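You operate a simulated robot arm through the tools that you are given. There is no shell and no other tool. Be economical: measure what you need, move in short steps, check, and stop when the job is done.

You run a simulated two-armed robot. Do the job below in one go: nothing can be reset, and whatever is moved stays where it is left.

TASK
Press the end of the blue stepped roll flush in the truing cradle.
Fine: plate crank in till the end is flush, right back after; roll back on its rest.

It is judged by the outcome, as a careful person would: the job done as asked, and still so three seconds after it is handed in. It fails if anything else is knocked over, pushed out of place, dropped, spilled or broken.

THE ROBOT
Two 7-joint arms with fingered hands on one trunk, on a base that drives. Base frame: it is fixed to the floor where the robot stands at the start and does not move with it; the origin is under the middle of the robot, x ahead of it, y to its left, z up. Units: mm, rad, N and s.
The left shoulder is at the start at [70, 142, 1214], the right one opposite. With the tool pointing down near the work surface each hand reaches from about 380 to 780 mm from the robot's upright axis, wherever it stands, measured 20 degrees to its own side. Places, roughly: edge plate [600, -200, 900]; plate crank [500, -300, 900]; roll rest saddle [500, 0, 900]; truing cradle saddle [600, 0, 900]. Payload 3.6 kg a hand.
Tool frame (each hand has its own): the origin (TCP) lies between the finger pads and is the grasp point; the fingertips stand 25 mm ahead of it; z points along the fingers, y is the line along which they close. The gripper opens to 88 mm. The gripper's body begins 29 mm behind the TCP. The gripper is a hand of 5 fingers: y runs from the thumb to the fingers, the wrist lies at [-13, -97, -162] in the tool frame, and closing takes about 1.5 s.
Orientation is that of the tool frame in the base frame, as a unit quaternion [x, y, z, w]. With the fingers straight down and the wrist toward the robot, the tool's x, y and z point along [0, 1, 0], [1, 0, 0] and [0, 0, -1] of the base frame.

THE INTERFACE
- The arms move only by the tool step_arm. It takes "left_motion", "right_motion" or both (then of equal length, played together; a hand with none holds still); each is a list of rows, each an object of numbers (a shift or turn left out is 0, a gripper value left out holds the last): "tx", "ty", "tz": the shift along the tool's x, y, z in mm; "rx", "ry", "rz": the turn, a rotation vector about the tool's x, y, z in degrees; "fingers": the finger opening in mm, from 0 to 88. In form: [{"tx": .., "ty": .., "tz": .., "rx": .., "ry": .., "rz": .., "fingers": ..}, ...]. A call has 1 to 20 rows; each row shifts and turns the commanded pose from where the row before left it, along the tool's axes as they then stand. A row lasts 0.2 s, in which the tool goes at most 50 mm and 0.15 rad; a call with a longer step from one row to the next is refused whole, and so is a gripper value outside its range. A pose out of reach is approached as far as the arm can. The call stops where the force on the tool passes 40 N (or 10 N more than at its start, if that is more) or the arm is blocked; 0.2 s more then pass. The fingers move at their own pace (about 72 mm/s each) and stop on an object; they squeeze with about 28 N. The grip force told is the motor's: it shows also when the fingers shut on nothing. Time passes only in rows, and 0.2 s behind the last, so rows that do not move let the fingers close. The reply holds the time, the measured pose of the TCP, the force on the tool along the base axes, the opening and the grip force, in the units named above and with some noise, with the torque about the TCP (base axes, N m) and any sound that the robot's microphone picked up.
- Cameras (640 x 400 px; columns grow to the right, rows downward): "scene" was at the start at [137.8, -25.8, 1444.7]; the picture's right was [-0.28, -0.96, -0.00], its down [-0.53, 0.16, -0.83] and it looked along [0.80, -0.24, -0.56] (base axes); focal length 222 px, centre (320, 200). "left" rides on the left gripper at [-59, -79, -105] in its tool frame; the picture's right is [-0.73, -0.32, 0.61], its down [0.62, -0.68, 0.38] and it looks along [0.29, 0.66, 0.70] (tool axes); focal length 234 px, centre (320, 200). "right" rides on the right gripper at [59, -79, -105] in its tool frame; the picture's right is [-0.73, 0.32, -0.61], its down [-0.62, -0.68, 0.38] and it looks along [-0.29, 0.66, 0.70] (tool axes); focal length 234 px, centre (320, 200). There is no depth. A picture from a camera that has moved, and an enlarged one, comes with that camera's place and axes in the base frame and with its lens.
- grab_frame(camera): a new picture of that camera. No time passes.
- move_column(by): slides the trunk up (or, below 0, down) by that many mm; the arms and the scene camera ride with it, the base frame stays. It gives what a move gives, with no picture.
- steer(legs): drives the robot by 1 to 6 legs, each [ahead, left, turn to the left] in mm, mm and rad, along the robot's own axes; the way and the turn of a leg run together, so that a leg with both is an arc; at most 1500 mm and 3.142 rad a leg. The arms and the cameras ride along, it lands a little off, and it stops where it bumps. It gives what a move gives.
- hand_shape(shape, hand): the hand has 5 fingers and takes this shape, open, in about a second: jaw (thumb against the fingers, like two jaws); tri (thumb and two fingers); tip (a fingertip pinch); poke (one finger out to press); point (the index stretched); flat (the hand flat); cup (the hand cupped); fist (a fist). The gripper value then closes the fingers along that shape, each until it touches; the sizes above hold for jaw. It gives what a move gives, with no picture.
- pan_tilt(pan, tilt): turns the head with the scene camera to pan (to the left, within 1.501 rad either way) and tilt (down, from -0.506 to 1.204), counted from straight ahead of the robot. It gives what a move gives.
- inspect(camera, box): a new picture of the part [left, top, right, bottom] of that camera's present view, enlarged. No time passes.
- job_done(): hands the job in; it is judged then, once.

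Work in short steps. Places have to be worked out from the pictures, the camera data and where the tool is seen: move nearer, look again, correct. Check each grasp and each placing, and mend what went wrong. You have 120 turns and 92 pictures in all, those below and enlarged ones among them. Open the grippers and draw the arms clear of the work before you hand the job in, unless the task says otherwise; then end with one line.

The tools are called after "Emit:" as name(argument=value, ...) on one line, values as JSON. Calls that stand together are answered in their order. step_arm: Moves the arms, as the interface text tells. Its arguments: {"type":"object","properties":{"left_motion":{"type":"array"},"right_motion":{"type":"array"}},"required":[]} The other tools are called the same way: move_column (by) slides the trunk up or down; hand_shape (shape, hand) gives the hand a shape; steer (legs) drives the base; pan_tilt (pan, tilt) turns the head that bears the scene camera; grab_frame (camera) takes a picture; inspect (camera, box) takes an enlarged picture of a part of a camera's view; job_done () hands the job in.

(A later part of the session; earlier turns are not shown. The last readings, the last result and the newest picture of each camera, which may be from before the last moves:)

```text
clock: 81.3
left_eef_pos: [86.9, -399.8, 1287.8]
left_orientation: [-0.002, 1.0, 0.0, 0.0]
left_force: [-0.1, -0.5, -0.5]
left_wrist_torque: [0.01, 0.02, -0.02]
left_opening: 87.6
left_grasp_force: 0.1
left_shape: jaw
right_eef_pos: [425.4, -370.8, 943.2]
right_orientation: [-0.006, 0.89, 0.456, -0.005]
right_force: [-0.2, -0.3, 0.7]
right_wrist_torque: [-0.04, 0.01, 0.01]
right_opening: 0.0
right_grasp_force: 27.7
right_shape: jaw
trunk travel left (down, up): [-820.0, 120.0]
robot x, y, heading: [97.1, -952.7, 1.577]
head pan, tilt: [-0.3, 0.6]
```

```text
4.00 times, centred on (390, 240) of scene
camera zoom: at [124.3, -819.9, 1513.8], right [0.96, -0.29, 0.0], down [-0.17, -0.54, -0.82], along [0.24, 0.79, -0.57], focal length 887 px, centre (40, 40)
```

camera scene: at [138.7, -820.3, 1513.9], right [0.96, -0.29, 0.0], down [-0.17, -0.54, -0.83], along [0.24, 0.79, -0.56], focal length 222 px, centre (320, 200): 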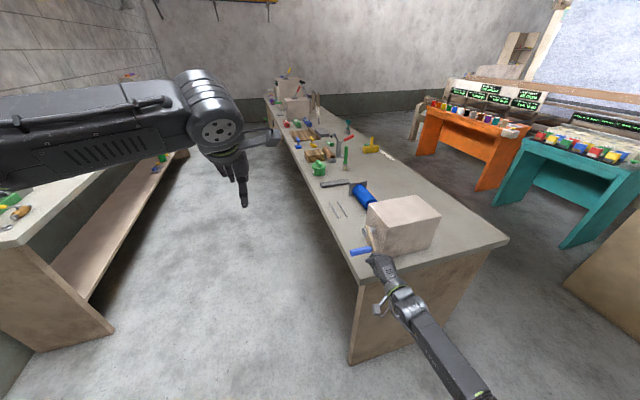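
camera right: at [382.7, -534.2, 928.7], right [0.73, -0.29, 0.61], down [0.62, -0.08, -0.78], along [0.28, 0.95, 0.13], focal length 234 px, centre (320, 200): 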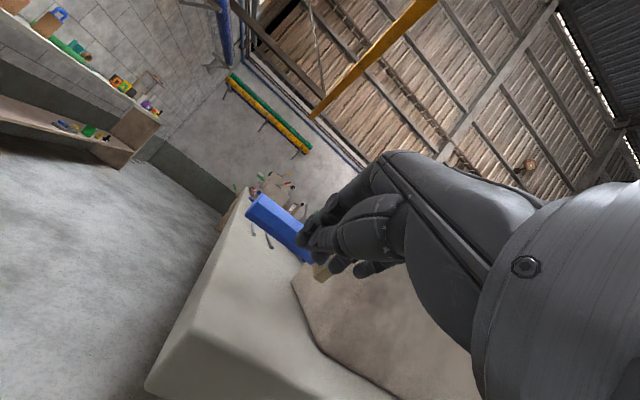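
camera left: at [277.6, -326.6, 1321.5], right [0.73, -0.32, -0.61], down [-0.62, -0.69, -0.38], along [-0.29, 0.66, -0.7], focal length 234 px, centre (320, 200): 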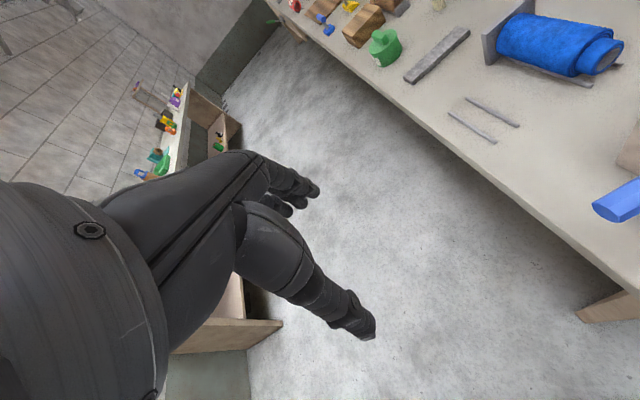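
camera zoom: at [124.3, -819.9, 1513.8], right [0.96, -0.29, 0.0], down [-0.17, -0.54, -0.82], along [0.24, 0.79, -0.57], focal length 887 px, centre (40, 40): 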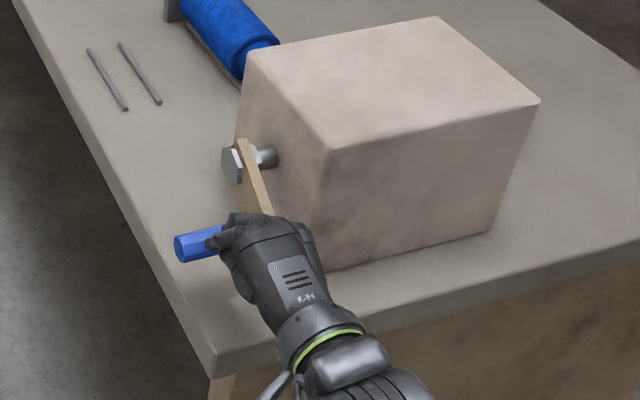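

Aligned with the handle's centre; the chord to the final angle lies along the finger direction. Push in slowly.

Emit:
step_arm(right_motion=[{"tz": 5}, {"tz": 5}, {"tz": 4}, {"tz": 3}, {"tz": 3}, {"tz": 3}, {"tz": 3}, {}])

Emit:
grab_frame(camera="left")

```text
clock: 83.1
left_eef_pos: [84.6, -401.3, 1288.3]
left_orientation: [-0.002, 1.0, 0.0, -0.001]
left_force: [0.4, 0.3, -0.1]
left_wrist_torque: [-0.01, 0.0, 0.0]
left_opening: 87.9
left_grasp_force: 0.1
left_shape: jaw
right_eef_pos: [424.0, -349.0, 927.5]
right_orientation: [-0.006, 0.89, 0.456, -0.004]
right_force: [0.3, -1.3, 0.0]
right_wrist_torque: [0.0, 0.01, 0.0]
right_opening: 0.1
right_grasp_force: 27.4
right_shape: jaw
trunk travel left (down, up): [-820.0, 120.0]
robot x, y, heading: [92.3, -953.3, 1.575]
head pan, tilt: [-0.3, 0.6]
```

```text
27 pictures are left
camera left: at [143.5, -478.9, 1391.4], right [0.73, -0.32, -0.61], down [-0.62, -0.68, -0.38], along [-0.29, 0.66, -0.7], focal length 234 px, centre (320, 200)
```

left: 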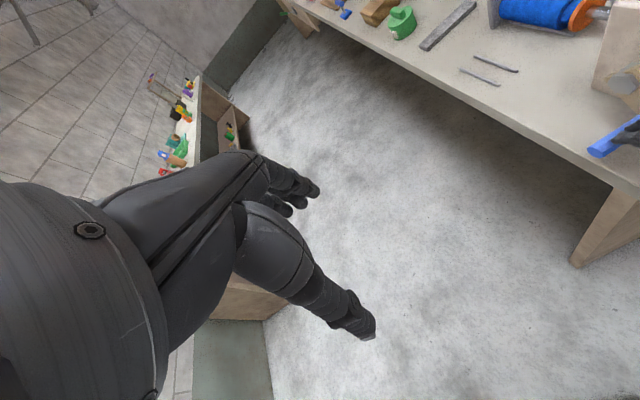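

No contact yet. Continue in small steps.

Emit:
step_arm(right_motion=[{"tz": 3}, {"tz": 3}, {"tz": 3}, {"tz": 3}, {}])

```text
clock: 84.3
left_eef_pos: [84.4, -401.0, 1287.3]
left_orientation: [-0.002, 1.0, 0.0, 0.0]
left_force: [0.5, -0.2, -0.4]
left_wrist_torque: [-0.01, -0.03, 0.04]
left_opening: 87.9
left_grasp_force: 0.0
left_shape: jaw
right_eef_pos: [424.4, -340.0, 921.4]
right_orientation: [-0.005, 0.89, 0.457, -0.004]
right_force: [-0.4, -0.6, 0.7]
right_wrist_torque: [-0.01, -0.02, -0.03]
right_opening: 0.2
right_grasp_force: 28.0
right_shape: jaw
trunk travel left (down, up): [-820.0, 120.0]
robot x, y, heading: [94.5, -958.5, 1.575]
head pan, tilt: [-0.3, 0.6]
```

Still free; I check where the fingertips are relative to the handle.

Emit:
inspect(camera="left", box=[540, 0, 640, 160])

Emit:
inspect(camera="right", box=[230, 170, 400, 300])

```text
2.50 times, centred on (590, 80) of left
camera zoom: at [143.5, -479.1, 1391.4], right [0.73, -0.32, -0.61], down [-0.62, -0.68, -0.38], along [-0.29, 0.66, -0.7], focal length 585 px, centre (-355, 500)
```

zoom: 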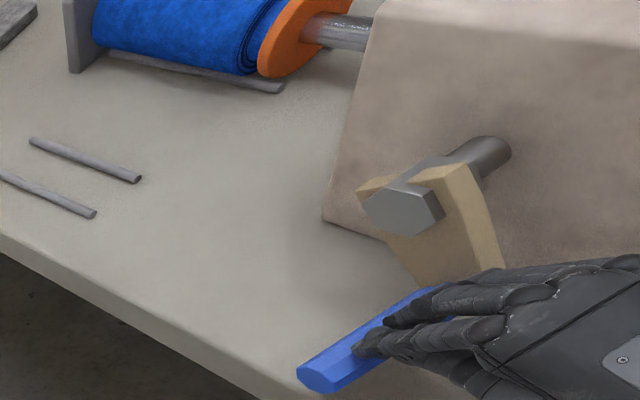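

```text
3.08 times, centred on (315, 235) of right
camera zoom: at [367.1, -470.6, 919.5], right [0.73, -0.29, 0.61], down [0.62, -0.08, -0.78], along [0.28, 0.95, 0.13], focal length 720 px, centre (335, 92)
```

zoom: 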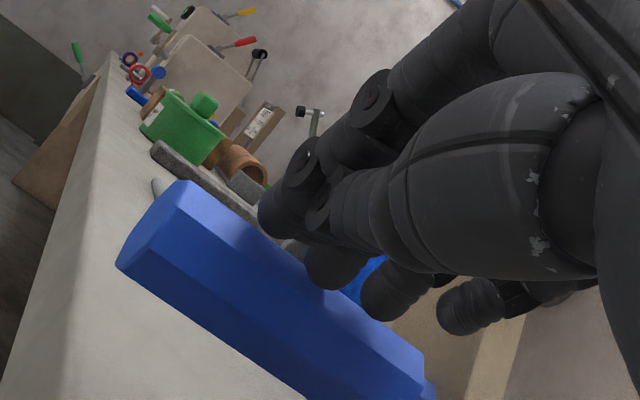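

The handle has actually moved along with the fingertips. Zoom on the plate and roll end.

Emit:
inspect(camera="left", box=[570, 0, 620, 50])

```text
8.00 times, centred on (595, 25) of left
camera zoom: at [143.5, -479.1, 1391.4], right [0.73, -0.32, -0.61], down [-0.62, -0.68, -0.38], along [-0.29, 0.66, -0.7], focal length 1873 px, centre (-1880, 1600)
```

zoom: 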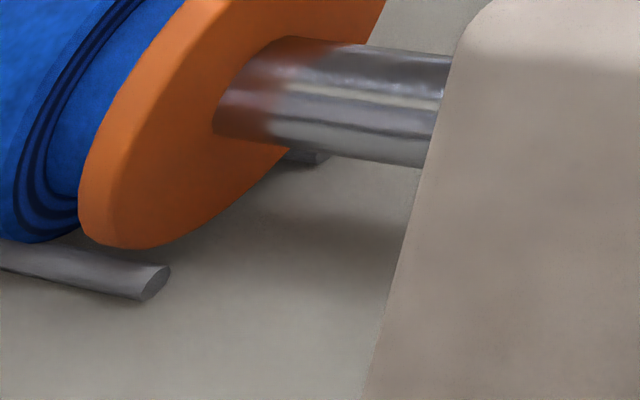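

A thin ring of step remains (~8–10 mm). Keep pushing, now mostly +y.

Emit:
step_arm(right_motion=[{"tz": 3.5}, {"tz": 3.5}, {"tz": 3.5, "ty": 0.5}, {"tz": 3, "ty": 1}, {}])

Emit:
inspect(camera="left", box=[540, 0, 640, 160])

```text
clock: 85.5
left_eef_pos: [85.8, -402.9, 1287.0]
left_orientation: [-0.002, 1.0, 0.001, 0.0]
left_force: [0.1, 0.0, -0.1]
left_wrist_torque: [0.03, 0.0, -0.02]
left_opening: 87.5
left_grasp_force: 0.0
left_shape: jaw
right_eef_pos: [425.1, -328.6, 915.2]
right_orientation: [-0.004, 0.89, 0.456, -0.003]
right_force: [1.1, -1.7, 0.8]
right_wrist_torque: [-0.01, -0.02, 0.0]
right_opening: 0.0
right_grasp_force: 27.8
right_shape: jaw
trunk travel left (down, up): [-820.0, 120.0]
robot x, y, heading: [99.2, -952.1, 1.577]
head pan, tilt: [-0.3, 0.6]
```

```text
2.50 times, centred on (590, 80) of left
camera zoom: at [143.6, -479.1, 1391.4], right [0.73, -0.32, -0.61], down [-0.62, -0.68, -0.38], along [-0.29, 0.66, -0.7], focal length 585 px, centre (-355, 500)
```

zoom: 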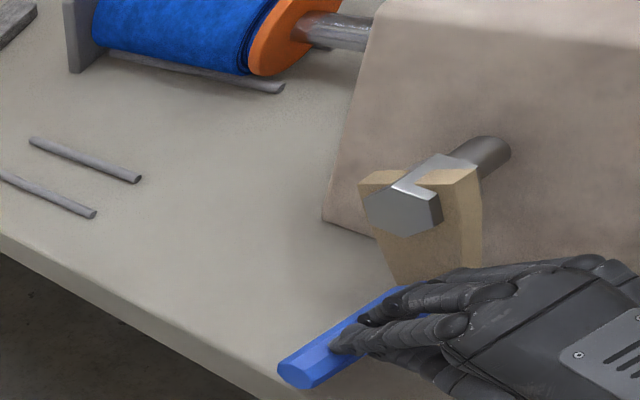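

The plate advances with the handle, light force. Continue until the reaction rises.

Emit:
step_arm(right_motion=[{"tz": 2.5, "ty": 1}, {"tz": 2.5, "ty": 1}, {"tz": 2.5, "ty": 1}, {}])

Emit:
inspect(camera="left", box=[570, 0, 620, 50])

```text
clock: 86.5
left_eef_pos: [84.5, -401.0, 1288.1]
left_orientation: [-0.002, 1.0, 0.001, -0.001]
left_force: [-0.9, 0.1, -0.6]
left_wrist_torque: [-0.02, 0.0, 0.03]
left_opening: 87.9
left_grasp_force: 0.0
left_shape: jaw
right_eef_pos: [423.2, -319.3, 914.3]
right_orientation: [-0.005, 0.89, 0.456, -0.004]
right_force: [0.0, -0.6, 4.0]
right_wrist_torque: [0.08, -0.03, -0.01]
right_opening: 0.0
right_grasp_force: 27.9
right_shape: jaw
trunk travel left (down, up): [-820.0, 120.0]
robot x, y, heading: [93.2, -950.7, 1.572]
head pan, tilt: [-0.3, 0.6]
```

```text
8.00 times, centred on (595, 25) of left
camera zoom: at [143.3, -479.4, 1391.6], right [0.73, -0.32, -0.61], down [-0.62, -0.68, -0.38], along [-0.29, 0.66, -0.7], focal length 1873 px, centre (-1880, 1600)
```

zoom: 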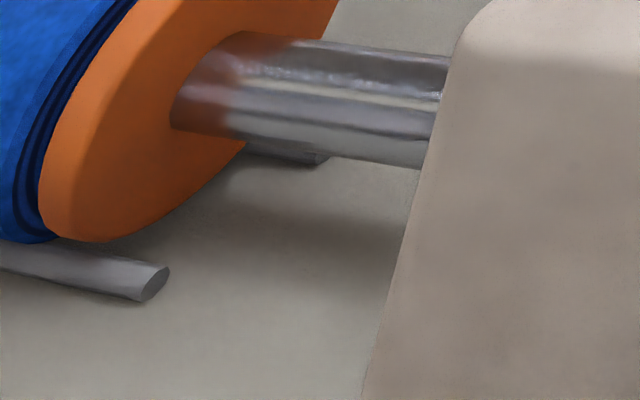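

Nearly flush. A little more, watching for the stop.

Emit:
step_arm(right_motion=[{"tz": 2.5, "ty": 1}, {"tz": 2.5, "ty": 1}, {"tz": 2.5, "ty": 1}, {}])

Emit:
inspect(camera="left", box=[570, 0, 620, 50])

```text
clock: 87.5
left_eef_pos: [83.1, -401.5, 1286.7]
left_orientation: [-0.002, 1.0, 0.001, 0.0]
left_force: [0.0, -0.2, 0.2]
left_wrist_torque: [0.01, 0.02, 0.01]
left_opening: 87.6
left_grasp_force: 0.0
left_shape: jaw
right_eef_pos: [424.1, -312.4, 912.1]
right_orientation: [-0.005, 0.89, 0.457, -0.003]
right_force: [-0.5, 0.1, 4.0]
right_wrist_torque: [0.11, -0.07, 0.03]
right_opening: 0.0
right_grasp_force: 28.5
right_shape: jaw
trunk travel left (down, up): [-820.0, 120.0]
robot x, y, heading: [93.3, -952.2, 1.573]
head pan, tilt: [-0.3, 0.6]
```

```text
8.00 times, centred on (595, 25) of left
camera zoom: at [143.2, -479.6, 1391.6], right [0.73, -0.32, -0.61], down [-0.62, -0.68, -0.38], along [-0.29, 0.66, -0.7], focal length 1873 px, centre (-1880, 1600)
```

zoom: 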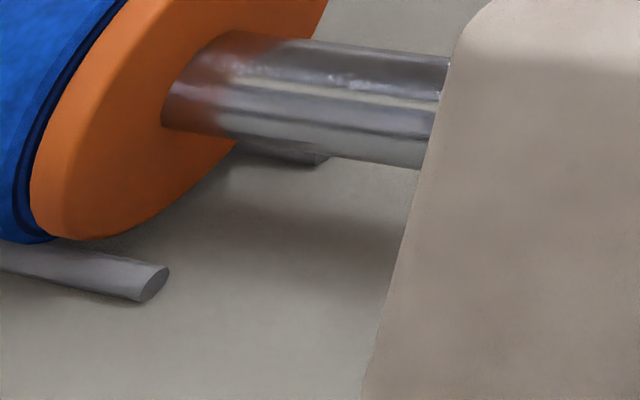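

Still advancing ~3 mm per push. Continue.

Emit:
step_arm(right_motion=[{"tz": 2.5, "ty": 1}, {"tz": 2.5, "ty": 1}, {"tz": 2.5, "ty": 1.2}, {}])

Emit:
inspect(camera="left", box=[560, 0, 640, 80])

```text
clock: 88.5
left_eef_pos: [84.5, -401.7, 1287.0]
left_orientation: [-0.002, 1.0, 0.001, 0.0]
left_force: [0.1, -0.1, -0.1]
left_wrist_torque: [0.01, 0.0, -0.01]
left_opening: 87.8
left_grasp_force: 0.2
left_shape: jaw
right_eef_pos: [422.8, -304.9, 909.4]
right_orientation: [-0.006, 0.889, 0.457, -0.004]
right_force: [-0.1, -0.4, 4.0]
right_wrist_torque: [0.04, -0.03, -0.02]
right_opening: 0.0
right_grasp_force: 27.7
right_shape: jaw
trunk travel left (down, up): [-820.0, 120.0]
robot x, y, heading: [96.2, -951.2, 1.575]
head pan, tilt: [-0.3, 0.6]
```

```text
5.00 times, centred on (600, 40) of left
camera zoom: at [143.3, -479.8, 1391.7], right [0.73, -0.32, -0.61], down [-0.62, -0.68, -0.38], along [-0.29, 0.66, -0.7], focal length 1171 px, centre (-1080, 1000)
```

zoom: 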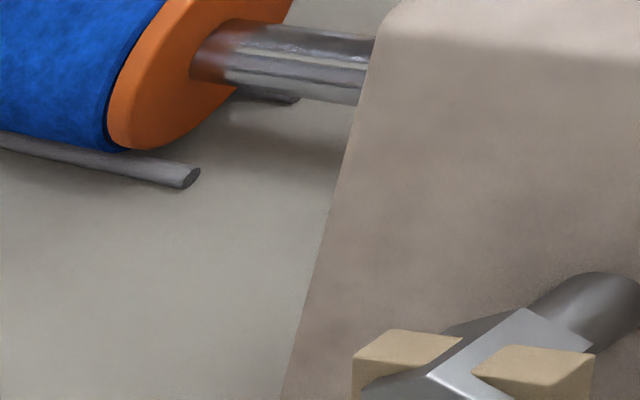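

Looks about flush. One more small push to feel for the firm stop.

Emit:
step_arm(right_motion=[{"tz": 2, "ty": 1}, {"tz": 2, "ty": 1}, {"tz": 2, "ty": 1.2}, {}])

Emit:
inspect(camera="left", box=[570, 0, 620, 50])

```text
clock: 89.5
left_eef_pos: [85.9, -401.7, 1287.5]
left_orientation: [-0.002, 1.0, 0.002, -0.001]
left_force: [-0.8, 0.2, 0.4]
left_wrist_torque: [0.01, 0.0, 0.0]
left_opening: 87.9
left_grasp_force: 0.0
left_shape: jaw
right_eef_pos: [423.1, -297.0, 909.0]
right_orientation: [-0.006, 0.889, 0.457, -0.005]
right_force: [-0.1, 0.5, 4.4]
right_wrist_torque: [0.08, -0.11, 0.0]
right_opening: 0.2
right_grasp_force: 28.0
right_shape: jaw
trunk travel left (down, up): [-820.0, 120.0]
robot x, y, heading: [97.3, -952.4, 1.573]
head pan, tilt: [-0.3, 0.6]
```

```text
8.00 times, centred on (595, 25) of left
camera zoom: at [143.2, -479.7, 1391.7], right [0.73, -0.32, -0.61], down [-0.62, -0.68, -0.38], along [-0.29, 0.66, -0.7], focal length 1873 px, centre (-1880, 1600)
```

zoom: 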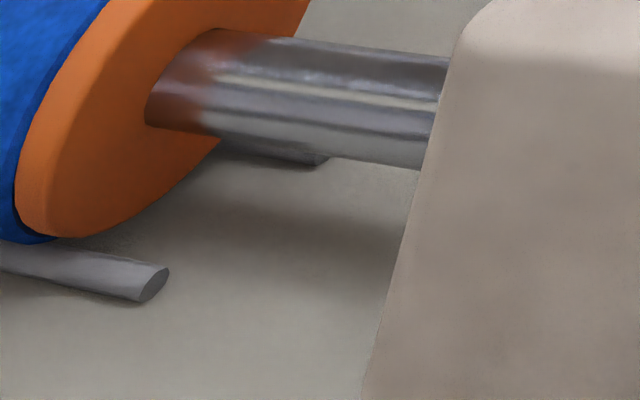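

Geometry suggests still 2–3 mm to go. Two more small pushes.

Emit:
step_arm(right_motion=[{"tz": 2, "ty": 1.2}, {"tz": 2, "ty": 1.2}, {"tz": 2, "ty": 1.4}, {}])

Emit:
inspect(camera="left", box=[570, 0, 620, 50])

```text
clock: 90.5
left_eef_pos: [85.5, -400.4, 1288.0]
left_orientation: [-0.002, 1.0, 0.001, -0.001]
left_force: [0.5, -1.2, 0.3]
left_wrist_torque: [-0.01, 0.0, -0.02]
left_opening: 87.9
left_grasp_force: 0.0
left_shape: jaw
right_eef_pos: [421.9, -290.0, 907.2]
right_orientation: [-0.006, 0.89, 0.456, -0.004]
right_force: [1.2, -0.8, 3.3]
right_wrist_torque: [0.02, -0.07, -0.03]
right_opening: 0.1
right_grasp_force: 27.8
right_shape: jaw
trunk travel left (down, up): [-820.0, 120.0]
robot x, y, heading: [93.0, -953.1, 1.57]
head pan, tilt: [-0.3, 0.6]
```

```text
8.00 times, centred on (595, 25) of left
camera zoom: at [143.4, -479.4, 1391.5], right [0.73, -0.32, -0.61], down [-0.62, -0.68, -0.38], along [-0.29, 0.66, -0.7], focal length 1873 px, centre (-1880, 1600)
```

zoom: 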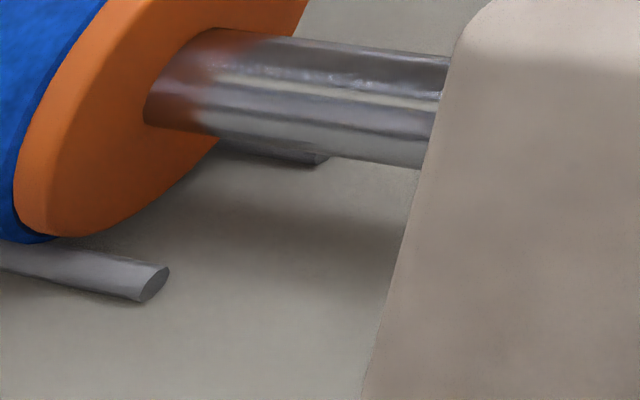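

The plate moved just 0.5 mm this time. Check whether fingers still drive the handle.

Emit:
inspect(camera="left", box=[540, 40, 640, 180])

```text
2.86 times, centred on (590, 110) of left
camera zoom: at [143.4, -479.4, 1391.5], right [0.73, -0.32, -0.61], down [-0.62, -0.68, -0.38], along [-0.29, 0.66, -0.7], focal length 669 px, centre (-451, 457)
```

zoom: 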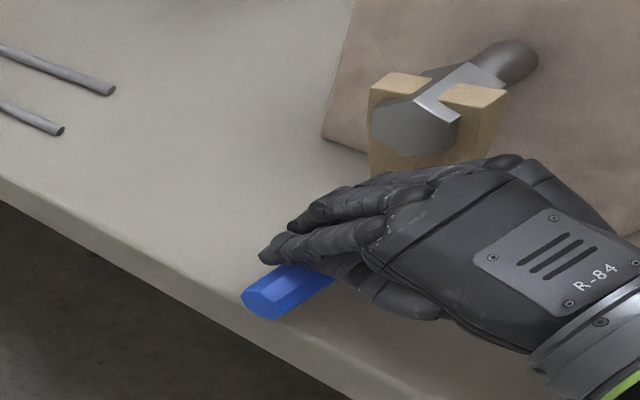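

The fingers slid over the top of the handle (~167°). I back off, lower ~25 mm, and push again from behind it horizontally.

Emit:
step_arm(right_motion=[{"tz": -15}, {"tz": -15}, {"tz": -15}, {"tz": 7, "ty": -10}, {"tz": 8, "ty": -11}, {}])

Emit:
inspect(camera="right", box=[200, 150, 400, 310])

```text
clock: 91.9
left_eef_pos: [85.0, -400.6, 1286.4]
left_orientation: [-0.002, 1.0, -0.001, 0.0]
left_force: [0.5, 0.5, -0.1]
left_wrist_torque: [0.03, 0.01, -0.01]
left_opening: 88.2
left_grasp_force: 0.1
left_shape: jaw
right_eef_pos: [424.4, -325.3, 908.3]
right_orientation: [-0.006, 0.89, 0.456, -0.004]
right_force: [-0.6, -0.7, 0.1]
right_wrist_torque: [0.04, 0.01, 0.03]
right_opening: 0.2
right_grasp_force: 28.2
right_shape: jaw
trunk travel left (down, up): [-820.0, 120.0]
robot x, y, heading: [97.3, -953.3, 1.572]
head pan, tilt: [-0.3, 0.6]
```

```text
2.50 times, centred on (300, 230) of right
camera zoom: at [366.8, -457.7, 906.3], right [0.73, -0.29, 0.61], down [0.62, -0.08, -0.78], along [0.28, 0.95, 0.13], focal length 585 px, centre (370, 125)
```

zoom: 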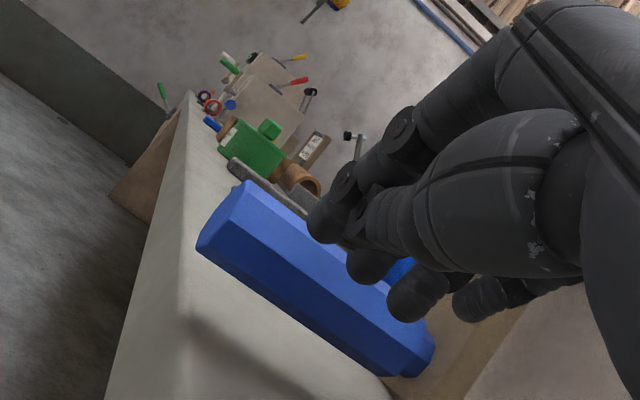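

Handle ≈ (−280, 880). Lower 10 mm more, then push +y.

Emit:
step_arm(right_motion=[{"tz": 6, "ty": -8}, {"tz": 2.5, "ty": 1.7}, {"tz": 2.5, "ty": 1.7}, {"tz": 2.5, "ty": 1.7}, {"tz": 2.5, "ty": 1.7}, {"tz": 2.5, "ty": 1.7}, {}])

Emit:
inspect(camera="left", box=[570, 0, 620, 50])

```text
clock: 93.5
left_eef_pos: [85.2, -408.3, 1290.9]
left_orientation: [-0.002, 1.0, 0.002, 0.001]
left_force: [-0.4, -0.2, 0.3]
left_wrist_torque: [0.01, -0.02, -0.01]
left_opening: 88.0
left_grasp_force: 0.0
left_shape: jaw
right_eef_pos: [424.3, -315.5, 901.2]
right_orientation: [-0.006, 0.888, 0.459, -0.004]
right_force: [-0.8, -23.9, 6.8]
right_wrist_torque: [-0.2, -0.01, 0.04]
right_opening: 0.1
right_grasp_force: 27.7
right_shape: jaw
trunk travel left (down, up): [-820.0, 120.0]
robot x, y, heading: [94.3, -953.9, 1.573]
head pan, tilt: [-0.3, 0.6]
```

```text
8.00 times, centred on (595, 25) of left
camera zoom: at [143.1, -486.2, 1394.0], right [0.73, -0.32, -0.61], down [-0.62, -0.68, -0.39], along [-0.29, 0.66, -0.69], focal length 1873 px, centre (-1880, 1600)
```

zoom: 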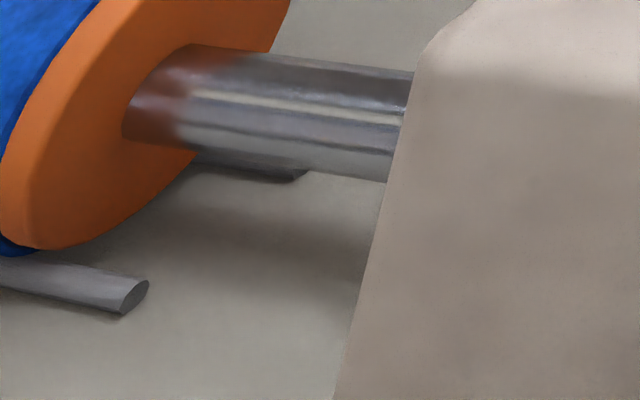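

Now a firm −24 N with the plate not moving: it's hard against the rim. One last slight press to confirm.

Emit:
step_arm(right_motion=[{"tz": 2, "ty": 1.4}, {"tz": 1.5, "ty": 1}, {}])

Emit:
inspect(camera="left", box=[570, 0, 620, 50])

```text
clock: 94.3
left_eef_pos: [83.6, -408.0, 1291.8]
left_orientation: [-0.002, 1.0, 0.003, 0.002]
left_force: [-0.5, -0.4, -0.5]
left_wrist_torque: [-0.02, 0.01, -0.02]
left_opening: 87.9
left_grasp_force: 0.0
left_shape: jaw
right_eef_pos: [422.3, -312.4, 903.8]
right_orientation: [-0.006, 0.888, 0.46, -0.004]
right_force: [2.0, -22.2, 19.4]
right_wrist_torque: [-0.05, 0.03, 0.05]
right_opening: 0.0
right_grasp_force: 28.3
right_shape: jaw
trunk travel left (down, up): [-820.0, 120.0]
robot x, y, heading: [99.5, -954.4, 1.576]
head pan, tilt: [-0.3, 0.6]
```

```text
8.00 times, centred on (595, 25) of left
camera zoom: at [141.9, -487.5, 1394.8], right [0.73, -0.32, -0.61], down [-0.62, -0.68, -0.39], along [-0.29, 0.66, -0.69], focal length 1873 px, centre (-1880, 1600)
```

zoom: 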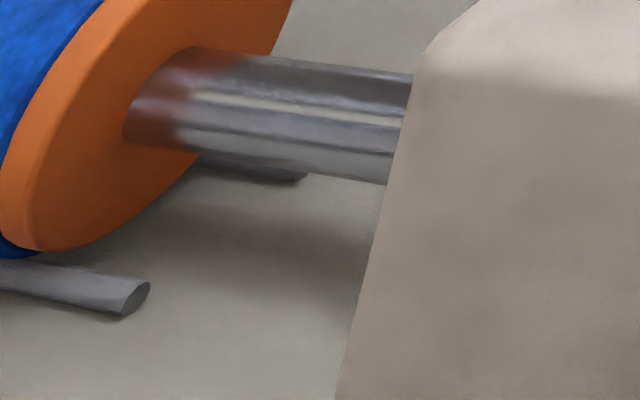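

The plate is firmly flush. Now crank back: I withdraw, un-tilt the hand, and rise to come down on the other (+y) side of the handle.

Emit:
step_arm(right_motion=[{"tz": -15}, {"tz": -25}, {"tz": -25, "ty": 5}, {"rx": 7, "tx": 4}, {"rx": 7, "tx": 4}, {"rx": 7, "tz": -10, "tx": 4}, {"rx": 7, "tz": -10}, {"rx": 7, "tz": -10}, {"rx": 7, "tz": -10}, {"rx": 7, "tz": -15}, {"rx": 5.7, "tz": -15}, {}])

```text
clock: 96.9
left_eef_pos: [84.7, -400.3, 1287.5]
left_orientation: [-0.003, 1.0, 0.0, 0.0]
left_force: [0.0, -1.2, 0.1]
left_wrist_torque: [0.02, -0.01, -0.04]
left_opening: 88.0
left_grasp_force: 0.0
left_shape: jaw
right_eef_pos: [411.9, -381.2, 1003.9]
right_orientation: [-0.007, 1.0, -0.004, 0.0]
right_force: [-0.2, 0.5, 0.6]
right_wrist_torque: [0.01, 0.0, -0.02]
right_opening: 0.0
right_grasp_force: 28.0
right_shape: jaw
trunk travel left (down, up): [-820.0, 120.0]
robot x, y, heading: [94.9, -952.7, 1.574]
head pan, tilt: [-0.3, 0.6]
```

Tool is vertical at x≈412. Move to y≈−245 above and check.

Emit:
step_arm(right_motion=[{"tz": -8, "ty": 30, "tx": 2}, {"ty": 35}, {"ty": 35}, {"ty": 35}, {}])

Emit:
inspect(camera="scene", box=[340, 190, 440, 290])

Emit:
inspect(camera="left", box=[540, 30, 640, 180])

```text
clock: 98.1
left_eef_pos: [86.1, -401.9, 1287.0]
left_orientation: [-0.002, 1.0, 0.0, 0.0]
left_force: [-0.7, 0.1, -0.2]
left_wrist_torque: [0.02, -0.02, 0.01]
left_opening: 88.1
left_grasp_force: 0.0
left_shape: jaw
right_eef_pos: [410.1, -247.4, 1011.0]
right_orientation: [-0.007, 1.0, -0.002, -0.001]
right_force: [0.1, 0.3, -0.4]
right_wrist_torque: [-0.01, 0.01, -0.02]
right_opening: 0.0
right_grasp_force: 27.6
right_shape: jaw
trunk travel left (down, up): [-820.0, 120.0]
robot x, y, heading: [95.9, -954.4, 1.573]
head pan, tilt: [-0.3, 0.6]
```

```text
4.00 times, centred on (390, 240) of scene
camera zoom: at [124.3, -820.3, 1513.9], right [0.96, -0.29, 0.0], down [-0.17, -0.54, -0.83], along [0.24, 0.79, -0.56], focal length 887 px, centre (40, 40)
```

zoom: 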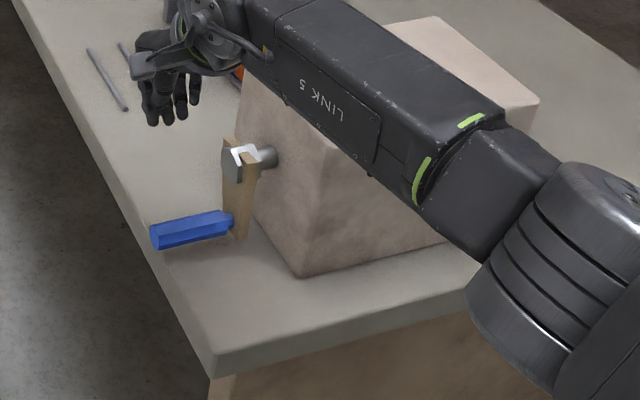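

```text
2.67 times, centred on (590, 105) of left
camera zoom: at [144.1, -479.2, 1391.5], right [0.73, -0.32, -0.61], down [-0.62, -0.68, -0.38], along [-0.29, 0.66, -0.7], focal length 624 px, centre (-400, 453)
```

zoom: 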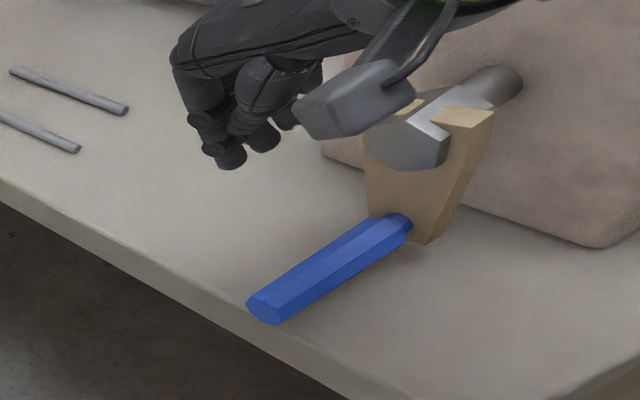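

Path is clear: the handle hangs at ~172°. Descend on its +y side to z≈893.

Emit:
step_arm(right_motion=[{"tz": 25}, {"tz": 25}, {"tz": 20}, {"tz": 15}, {"tz": 12}, {"tz": 10}, {"tz": 8}, {}])

Emit:
inspect(camera="left", box=[540, 30, 640, 180])

```text
clock: 99.9
left_eef_pos: [84.0, -399.8, 1286.8]
left_orientation: [-0.001, 1.0, 0.001, 0.0]
left_force: [-0.5, -0.4, -0.2]
left_wrist_torque: [0.0, 0.01, 0.0]
left_opening: 87.7
left_grasp_force: 0.0
left_shape: jaw
right_eef_pos: [410.3, -253.3, 898.4]
right_orientation: [-0.006, 1.0, -0.003, 0.0]
right_force: [0.0, 0.5, 0.0]
right_wrist_torque: [0.0, -0.03, -0.03]
right_opening: 0.0
right_grasp_force: 28.1
right_shape: jaw
right hand out of reach, approached as far as the arm can: row 7
trunk travel left (down, up): [-820.0, 120.0]
robot x, y, heading: [97.4, -954.3, 1.571]
head pan, tilt: [-0.3, 0.6]
```

```text
2.67 times, centred on (590, 105) of left
camera zoom: at [143.6, -478.7, 1391.3], right [0.73, -0.32, -0.61], down [-0.62, -0.68, -0.38], along [-0.29, 0.66, -0.7], focal length 624 px, centre (-400, 453)
```

zoom: 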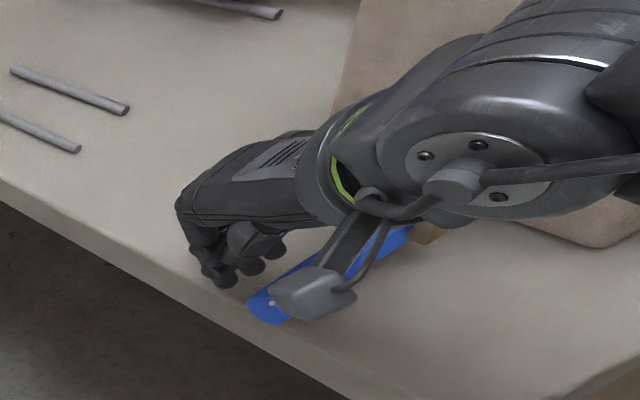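

The fingers stand on the +y side. Sweep toward −y, rising slightly to follow.

Emit:
step_arm(right_motion=[{"ty": -5}, {"ty": -5}, {"ty": -5}, {"ty": -5}, {"ty": -5, "tz": -1}, {"ty": -5, "tz": -2}, {"ty": -5, "tz": -2}, {"ty": -5, "tz": -3}, {"ty": -5, "tz": -3}, {}])

Emit:
inspect(camera="scene", box=[340, 190, 440, 290])

```text
clock: 102.1
left_eef_pos: [83.6, -399.3, 1287.2]
left_orientation: [-0.002, 1.0, 0.0, 0.0]
left_force: [0.6, 0.2, -0.2]
left_wrist_torque: [0.01, -0.02, -0.05]
left_opening: 88.0
left_grasp_force: 0.0
left_shape: jaw
right_eef_pos: [410.3, -297.1, 909.8]
right_orientation: [-0.007, 1.0, -0.004, 0.0]
right_force: [0.1, 0.4, -0.1]
right_wrist_torque: [0.0, -0.02, 0.02]
right_opening: 0.0
right_grasp_force: 28.1
right_shape: jaw
trunk travel left (down, up): [-820.0, 120.0]
robot x, y, heading: [96.2, -953.2, 1.574]
head pan, tilt: [-0.3, 0.6]
```

```text
4.00 times, centred on (390, 240) of scene
camera zoom: at [123.8, -819.3, 1513.8], right [0.96, -0.29, 0.0], down [-0.17, -0.54, -0.82], along [0.24, 0.79, -0.57], focal length 887 px, centre (40, 40)
```

zoom: 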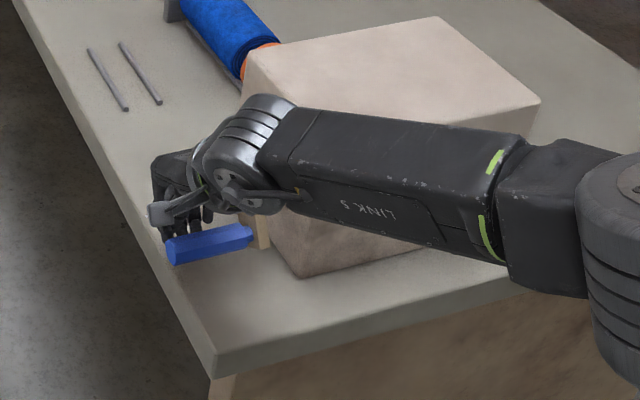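

The handle follows. Continue.

Emit:
step_arm(right_motion=[{"ty": -5, "tz": -2}, {"ty": -5, "tz": -2}, {"ty": -5, "tz": -2}, {"ty": -5, "tz": -3}, {"ty": -5, "tz": -3}, {"ty": -3, "tz": -3}, {}])

Emit:
inspect(camera="right", box=[200, 130, 420, 330])

```text
clock: 103.7
left_eef_pos: [84.5, -397.4, 1286.8]
left_orientation: [-0.002, 1.0, -0.001, 0.001]
left_force: [-0.2, 0.4, -0.5]
left_wrist_torque: [0.03, 0.03, -0.02]
left_opening: 87.8
left_grasp_force: 0.1
left_shape: jaw
right_eef_pos: [410.7, -324.1, 923.5]
right_orientation: [-0.006, 1.0, -0.003, -0.001]
right_force: [1.6, 13.9, 5.7]
right_wrist_torque: [-0.06, 0.02, 0.12]
right_opening: 0.1
right_grasp_force: 28.3
right_shape: jaw
trunk travel left (down, up): [-820.0, 120.0]
robot x, y, heading: [91.7, -956.1, 1.574]
head pan, tilt: [-0.3, 0.6]
```

```text
2.00 times, centred on (310, 230) of right
camera zoom: at [352.7, -401.8, 1030.3], right [0.72, 0.34, 0.6], down [0.63, -0.68, -0.38], along [0.28, 0.66, -0.7], focal length 468 px, centre (340, 140)
```

zoom: 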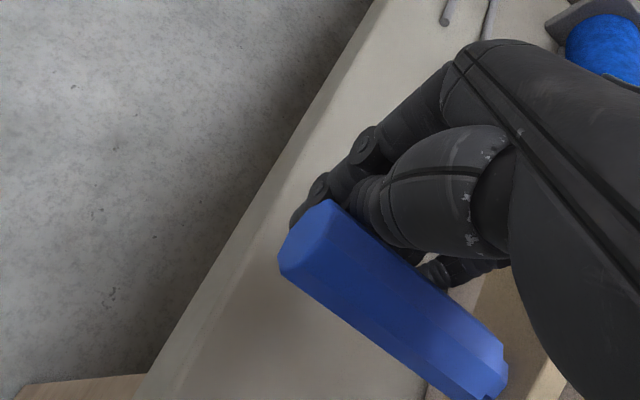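

Handle now ≈ (−337, 915), ~120°. I rise, open, and re-grasp it from above.

Emit:
step_arm(right_motion=[{"ty": 3, "tz": -10}, {"tz": -30}, {"tz": -30, "fingers": 88}, {"tx": -8, "ty": -9}, {"tx": -4, "ty": -8}, {}, {}, {"tz": 25}, {"tz": 20}, {"tz": 15}, {"tz": 10}, {}])

Emit:
inspect(camera="right", box=[200, 130, 420, 330])

```text
clock: 106.3
left_eef_pos: [85.1, -401.4, 1287.5]
left_orientation: [-0.002, 1.0, -0.001, 0.001]
left_force: [-0.2, -1.2, -1.2]
left_wrist_torque: [-0.01, -0.01, 0.0]
left_opening: 87.8
left_grasp_force: 0.0
left_shape: jaw
right_eef_pos: [423.0, -340.2, 923.8]
right_orientation: [-0.007, 1.0, -0.004, -0.001]
right_force: [0.5, 0.1, 0.1]
right_wrist_torque: [-0.01, -0.05, -0.01]
right_opening: 87.7
right_grasp_force: 0.0
right_shape: jaw
trunk travel left (down, up): [-820.0, 120.0]
robot x, y, heading: [95.3, -952.6, 1.572]
head pan, tilt: [-0.3, 0.6]
```

```text
2.00 times, centred on (310, 230) of right
camera zoom: at [365.6, -418.5, 1029.9], right [0.72, 0.34, 0.6], down [0.63, -0.68, -0.38], along [0.28, 0.66, -0.7], focal length 468 px, centre (340, 140)
```

zoom: 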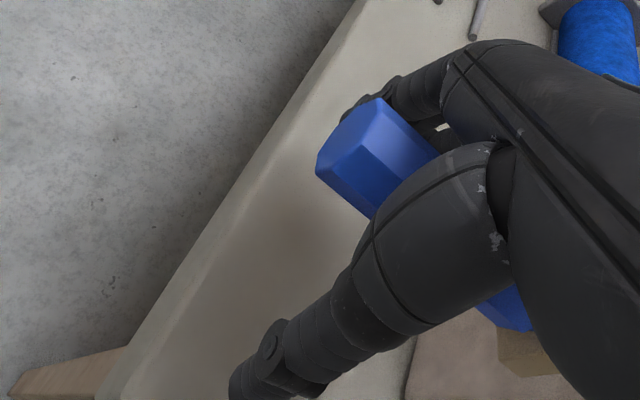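

The handle is a bit higher in the hand (z≈940). Raise 15 mm and close.

Emit:
step_arm(right_motion=[{"tz": -8, "ty": 2}, {"tz": -7, "fingers": 8}, {}, {}, {}, {}, {}, {}])

```text
clock: 108.1
left_eef_pos: [84.0, -401.2, 1287.8]
left_orientation: [-0.001, 1.0, 0.0, 0.0]
left_force: [0.2, 0.0, -1.2]
left_wrist_torque: [0.0, -0.02, -0.03]
left_opening: 87.7
left_grasp_force: 0.0
left_shape: jaw
right_eef_pos: [425.2, -339.8, 939.3]
right_orientation: [-0.006, 1.0, -0.003, 0.0]
right_force: [-0.3, -2.4, 0.6]
right_wrist_torque: [0.03, 0.01, -0.01]
right_opening: 8.6
right_grasp_force: 0.0
right_shape: jaw
trunk travel left (down, up): [-820.0, 120.0]
robot x, y, heading: [97.5, -955.0, 1.57]
head pan, tilt: [-0.3, 0.6]
```

The digits closed beneath the handle (caged). Lift it along the arc back up.

Emit:
step_arm(right_motion=[{"tz": -8}, {"tz": -8, "ty": 1}, {"tz": -8, "ty": 1}, {"tz": -7, "ty": 2}, {"tz": -7, "ty": 3}, {"tz": -6, "ty": 3}, {"tz": -6, "ty": 4}, {}])

```text
clock: 109.9
left_eef_pos: [86.5, -401.5, 1285.7]
left_orientation: [-0.002, 1.0, 0.0, 0.0]
left_force: [-0.1, -0.6, 0.6]
left_wrist_torque: [-0.04, -0.03, 0.0]
left_opening: 87.8
left_grasp_force: 0.1
left_shape: jaw
right_eef_pos: [424.4, -323.4, 989.8]
right_orientation: [-0.007, 1.0, -0.003, -0.002]
right_force: [0.0, 0.3, -1.6]
right_wrist_torque: [0.0, 0.08, 0.03]
right_opening: 8.7
right_grasp_force: 0.0
right_shape: jaw
trunk travel left (down, up): [-820.0, 120.0]
robot x, y, heading: [95.9, -953.8, 1.572]
head pan, tilt: [-0.3, 0.6]
```

Light forces; continue to the top.

Emit:
step_arm(right_motion=[{"tz": -4, "ty": 5}, {"tz": -4, "ty": 6}, {"tz": -3, "ty": 6}, {"tz": -2, "ty": 6}, {"tz": -1, "ty": 6}, {"ty": 6}, {"ty": 5}, {"ty": 4}, {}])

Emit:
inspect(camera="scene", box=[330, 170, 430, 270])

```text
clock: 111.9
left_eef_pos: [85.7, -401.4, 1287.5]
left_orientation: [-0.002, 1.0, 0.0, 0.0]
left_force: [0.0, 0.1, -0.5]
left_wrist_torque: [0.01, -0.01, 0.01]
left_opening: 87.8
left_grasp_force: 0.0
left_shape: jaw
right_eef_pos: [422.4, -279.3, 1002.6]
right_orientation: [-0.007, 1.0, -0.004, -0.001]
right_force: [-0.5, -0.2, 0.6]
right_wrist_torque: [0.02, 0.0, 0.0]
right_opening: 8.5
right_grasp_force: 0.1
right_shape: jaw
trunk travel left (down, up): [-820.0, 120.0]
robot x, y, heading: [97.3, -954.9, 1.577]
head pan, tilt: [-0.3, 0.6]
```

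```text
4.00 times, centred on (380, 220) of scene
camera zoom: at [123.9, -820.2, 1513.8], right [0.96, -0.29, 0.0], down [-0.17, -0.54, -0.83], along [0.24, 0.79, -0.56], focal length 887 px, centre (80, 120)
```

zoom: 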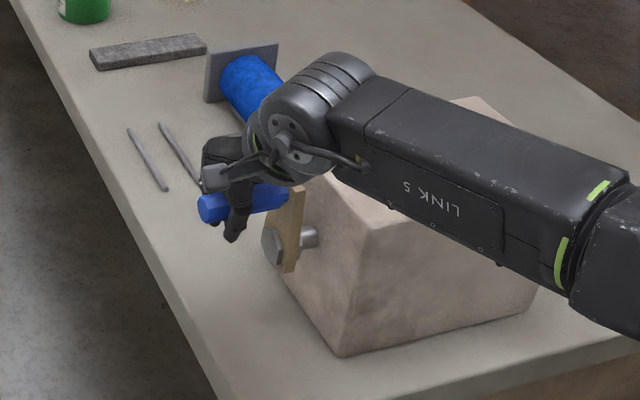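

The handle is back at the top. Nudge gently toward +y until the back stop is felt.

Emit:
step_arm(right_motion=[{"ty": 3}, {"ty": 3}, {"ty": 3}, {}])

```text
clock: 112.9
left_eef_pos: [86.2, -402.4, 1287.7]
left_orientation: [-0.001, 1.0, 0.0, 0.0]
left_force: [-0.2, -0.1, -0.9]
left_wrist_torque: [-0.01, 0.03, -0.01]
left_opening: 87.7
left_grasp_force: 0.1
left_shape: jaw
right_eef_pos: [422.9, -271.5, 1004.1]
right_orientation: [-0.007, 1.0, -0.002, -0.001]
right_force: [-0.2, -5.8, 0.5]
right_wrist_torque: [0.01, 0.02, -0.01]
right_opening: 9.2
right_grasp_force: 0.0
right_shape: jaw
trunk travel left (down, up): [-820.0, 120.0]
robot x, y, heading: [96.2, -954.6, 1.574]
head pan, tilt: [-0.3, 0.6]
```

Resistance beginning. A little more to be sure it's the stop.

Emit:
step_arm(right_motion=[{"ty": 2.5}, {"ty": 2.5}, {}])

```text
clock: 113.7
left_eef_pos: [85.8, -403.3, 1288.6]
left_orientation: [-0.002, 1.0, 0.001, 0.0]
left_force: [0.2, 1.2, -0.3]
left_wrist_torque: [-0.01, 0.03, 0.03]
left_opening: 87.8
left_grasp_force: 0.1
left_shape: jaw
right_eef_pos: [422.9, -267.8, 1002.8]
right_orientation: [-0.007, 1.0, -0.002, -0.001]
right_force: [-1.2, -11.1, -0.8]
right_wrist_torque: [0.09, 0.02, 0.01]
right_opening: 11.0
right_grasp_force: 0.1
right_shape: jaw
trunk travel left (down, up): [-820.0, 120.0]
robot x, y, heading: [91.8, -954.9, 1.572]
head pan, tilt: [-0.3, 0.6]
```

Back stop felt (−11 N). Release the handle and rise clear, retracting the right hand.

Emit:
step_arm(right_motion=[{"ty": -4, "fingers": 88}, {}, {}, {}, {}, {"tz": -15}, {"tz": -35}, {"tz": -40}, {"tz": -40}, {"tz": -40, "ty": -20}, {"ty": -40, "tz": -20}, {"ty": -40}, {"ty": -40}, {}])

Emit:
inspect(camera="scene", box=[320, 150, 460, 270])

```text
clock: 116.7
left_eef_pos: [84.8, -401.3, 1286.6]
left_orientation: [-0.002, 1.0, 0.0, 0.001]
left_force: [0.1, 0.6, -0.6]
left_wrist_torque: [0.0, 0.0, -0.01]
left_opening: 87.8
left_grasp_force: 0.1
left_shape: jaw
right_eef_pos: [426.4, -409.0, 1194.1]
right_orientation: [-0.007, 1.0, -0.003, -0.001]
right_force: [1.0, 0.8, 0.5]
right_wrist_torque: [-0.04, 0.0, 0.0]
right_opening: 87.6
right_grasp_force: 0.0
right_shape: jaw
trunk travel left (down, up): [-820.0, 120.0]
robot x, y, heading: [92.3, -953.7, 1.575]
head pan, tilt: [-0.3, 0.6]
```

```text
3.33 times, centred on (390, 210) of scene
camera zoom: at [123.6, -819.3, 1513.8], right [0.96, -0.29, 0.0], down [-0.17, -0.54, -0.82], along [0.24, 0.79, -0.57], focal length 739 px, centre (87, 167)
```

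zoom: 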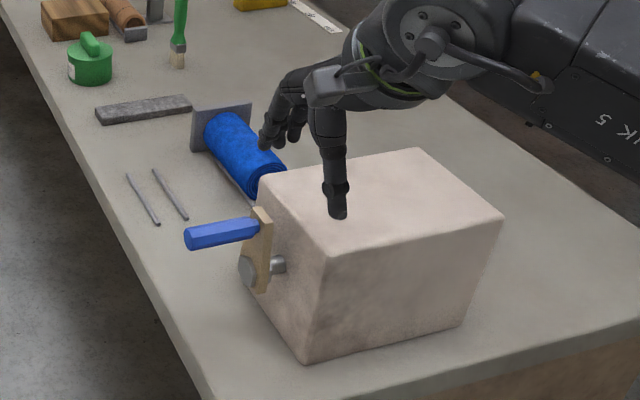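

Crank is home. Drive back: left 295, turn right 90°, left along the table, keeping x≈−200.

Emit:
steer(legs=[[0, 293, 0], [0, 0, -1.575], [0, 954, 0]])

Emit:
move_column(by=-70)

```text
clock: 127.1
left_eef_pos: [350.7, 8.1, 1288.1]
left_orientation: [0.705, 0.71, 0.001, 0.0]
left_force: [-0.7, 0.6, -0.3]
left_wrist_torque: [-0.02, 0.02, 0.0]
left_opening: 88.0
left_grasp_force: 0.1
left_shape: jaw
right_eef_pos: [343.4, -332.5, 1193.4]
right_orientation: [0.701, 0.713, -0.001, -0.004]
right_force: [-0.4, 0.0, -0.3]
right_wrist_torque: [-0.02, 0.03, 0.0]
right_opening: 87.8
right_grasp_force: 0.1
right_shape: jaw
trunk travel left (down, up): [-820.0, 120.0]
robot x, y, heading: [-202.8, -4.2, 0.006]
head pan, tilt: [-0.3, 0.6]
```

```text
clock: 128.2
left_eef_pos: [349.2, 8.3, 1216.6]
left_orientation: [0.704, 0.71, 0.001, 0.0]
left_force: [-0.8, -0.3, 0.6]
left_wrist_torque: [-0.03, -0.01, 0.0]
left_opening: 87.7
left_grasp_force: 0.1
left_shape: jaw
right_eef_pos: [343.9, -331.7, 1123.7]
right_orientation: [0.701, 0.713, -0.002, -0.004]
right_force: [0.3, 0.2, -0.3]
right_wrist_torque: [-0.05, 0.06, 0.01]
right_opening: 87.6
right_grasp_force: 0.1
right_shape: jaw
trunk travel left (down, up): [-750.0, 190.0]
robot x, y, heading: [-206.1, -6.9, 0.005]
head pan, tilt: [-0.3, 0.6]
```

Raise and retract the right hand, then drive forward 203 mm.

Emit:
step_arm(right_motion=[{"tz": -40}, {"tz": -40}, {"tz": -40, "ty": -15}, {"tz": -30, "ty": -25}, {"ty": -25}, {}])

Emit:
steer(legs=[[203, 5, -0.005]])

Emit:
grab_frame(camera="scene")

```text
clock: 129.6
left_eef_pos: [350.2, 8.5, 1216.8]
left_orientation: [0.704, 0.71, 0.0, 0.0]
left_force: [0.0, 0.5, -0.5]
left_wrist_torque: [-0.01, 0.02, -0.02]
left_opening: 87.8
left_grasp_force: 0.0
left_shape: jaw
right_eef_pos: [279.9, -334.5, 1273.7]
right_orientation: [0.701, 0.713, -0.002, -0.004]
right_force: [0.5, -0.6, -0.4]
right_wrist_torque: [0.03, 0.0, -0.01]
right_opening: 87.8
right_grasp_force: 0.0
right_shape: jaw
trunk travel left (down, up): [-750.0, 190.0]
robot x, y, heading: [-204.8, -3.9, 0.004]
head pan, tilt: [-0.3, 0.6]
```

```text
clock: 131.2
left_eef_pos: [550.6, 12.1, 1218.8]
left_orientation: [0.706, 0.708, 0.001, 0.0]
left_force: [0.3, 0.1, -0.1]
left_wrist_torque: [0.01, 0.0, 0.03]
left_opening: 87.7
left_grasp_force: 0.1
left_shape: jaw
right_eef_pos: [478.7, -329.7, 1274.5]
right_orientation: [0.702, 0.712, -0.001, -0.002]
right_force: [0.3, -0.1, -0.5]
right_wrist_torque: [-0.01, -0.02, 0.01]
right_opening: 87.8
right_grasp_force: 0.0
right_shape: jaw
trunk travel left (down, up): [-750.0, 190.0]
robot x, y, heading: [-1.2, -0.0, 0.0]
head pan, tilt: [-0.3, 0.6]
```

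```text
5 pictures are left
camera scene: at [133.9, -24.1, 1444.1], right [-0.29, -0.96, 0.0], down [-0.54, 0.17, -0.83], along [0.79, -0.24, -0.56], focal length 222 px, centre (320, 200)
```

scene: 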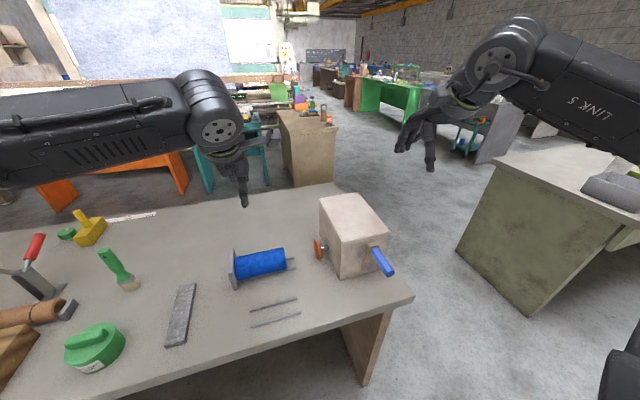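

Robot is back at the start pose, plate retracted. Zoom on the roll's end and move the left hand above it.

Emit:
inspect(camera="scene", box=[215, 220, 335, 300])

Emit:
step_arm(left_motion=[{"ty": 26, "tz": 40}, {"ty": 26, "tz": 40}, {"ty": 26, "tz": 40}, {"tz": 40}, {"tz": 40}, {}])

```text
5.00 times, centred on (275, 260) of scene
camera zoom: at [133.9, -24.1, 1444.1], right [-0.29, -0.96, 0.0], down [-0.54, 0.17, -0.83], along [0.79, -0.24, -0.56], focal length 1109 px, centre (545, -100)
```

zoom: 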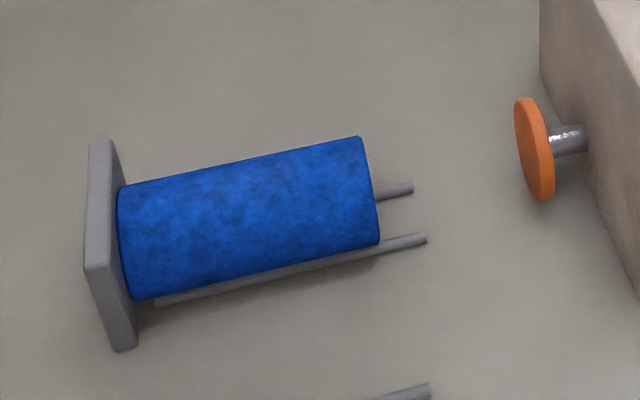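

```text
clock: 132.6
left_eef_pos: [631.3, 12.3, 1018.1]
left_orientation: [0.706, 0.708, 0.001, 0.001]
left_force: [-0.2, 0.2, 0.2]
left_wrist_torque: [0.01, -0.03, -0.04]
left_opening: 87.8
left_grasp_force: 0.1
left_shape: jaw
right_eef_pos: [480.9, -328.5, 1274.4]
right_orientation: [0.702, 0.712, -0.002, -0.003]
right_force: [0.1, -0.2, -0.3]
right_wrist_torque: [-0.01, 0.02, 0.03]
right_opening: 88.1
right_grasp_force: 0.1
right_shape: jaw
trunk travel left (down, up): [-750.0, 190.0]
robot x, y, heading: [1.1, 3.5, 0.001]
head pan, tilt: [-0.3, 0.6]
```

The end is flush. Descend over the roll to grasp (x≈629, y≈14, z≈897).

Emit:
step_arm(left_motion=[{"ty": -2, "tx": 2, "tz": 30}, {"tz": 30}, {"tz": 25}, {"tz": 15}, {"tz": 12}, {"tz": 8}, {}])

```text
clock: 134.2
left_eef_pos: [628.5, 13.8, 897.7]
left_orientation: [0.706, 0.708, 0.0, 0.0]
left_force: [0.0, 0.0, 0.8]
left_wrist_torque: [-0.02, -0.01, 0.02]
left_opening: 87.9
left_grasp_force: 0.0
left_shape: jaw
right_eef_pos: [481.1, -329.0, 1274.9]
right_orientation: [0.702, 0.712, -0.002, -0.003]
right_force: [0.2, -0.3, -0.4]
right_wrist_torque: [0.02, 0.0, 0.02]
right_opening: 87.8
right_grasp_force: 0.0
right_shape: jaw
trunk travel left (down, up): [-750.0, 190.0]
robot x, y, heading: [-2.1, 5.6, 0.005]
head pan, tilt: [-0.3, 0.6]
```

Contact-free at grasp height. Close, then lift.

Emit:
step_arm(left_motion=[{"fingers": 50}, {}, {}, {}, {}, {}, {}, {}, {"tz": -5}, {"tz": -10, "tx": -1}, {"tz": -15, "tx": -1}, {"tz": -15, "tx": -1}, {}])

```text
clock: 137.0
left_eef_pos: [629.4, 11.2, 942.3]
left_orientation: [0.706, 0.708, 0.0, 0.0]
left_force: [0.1, 0.2, -3.2]
left_wrist_torque: [0.03, 0.03, 0.02]
left_opening: 62.0
left_grasp_force: 28.4
left_shape: jaw
right_eef_pos: [480.6, -328.3, 1274.7]
right_orientation: [0.702, 0.712, -0.002, -0.003]
right_force: [-0.4, -0.5, -0.1]
right_wrist_torque: [-0.03, -0.01, 0.02]
right_opening: 87.7
right_grasp_force: 0.0
right_shape: jaw
trunk travel left (down, up): [-750.0, 190.0]
robot x, y, heading: [-1.6, 0.9, 0.003]
head pan, tilt: [-0.3, 0.6]
```

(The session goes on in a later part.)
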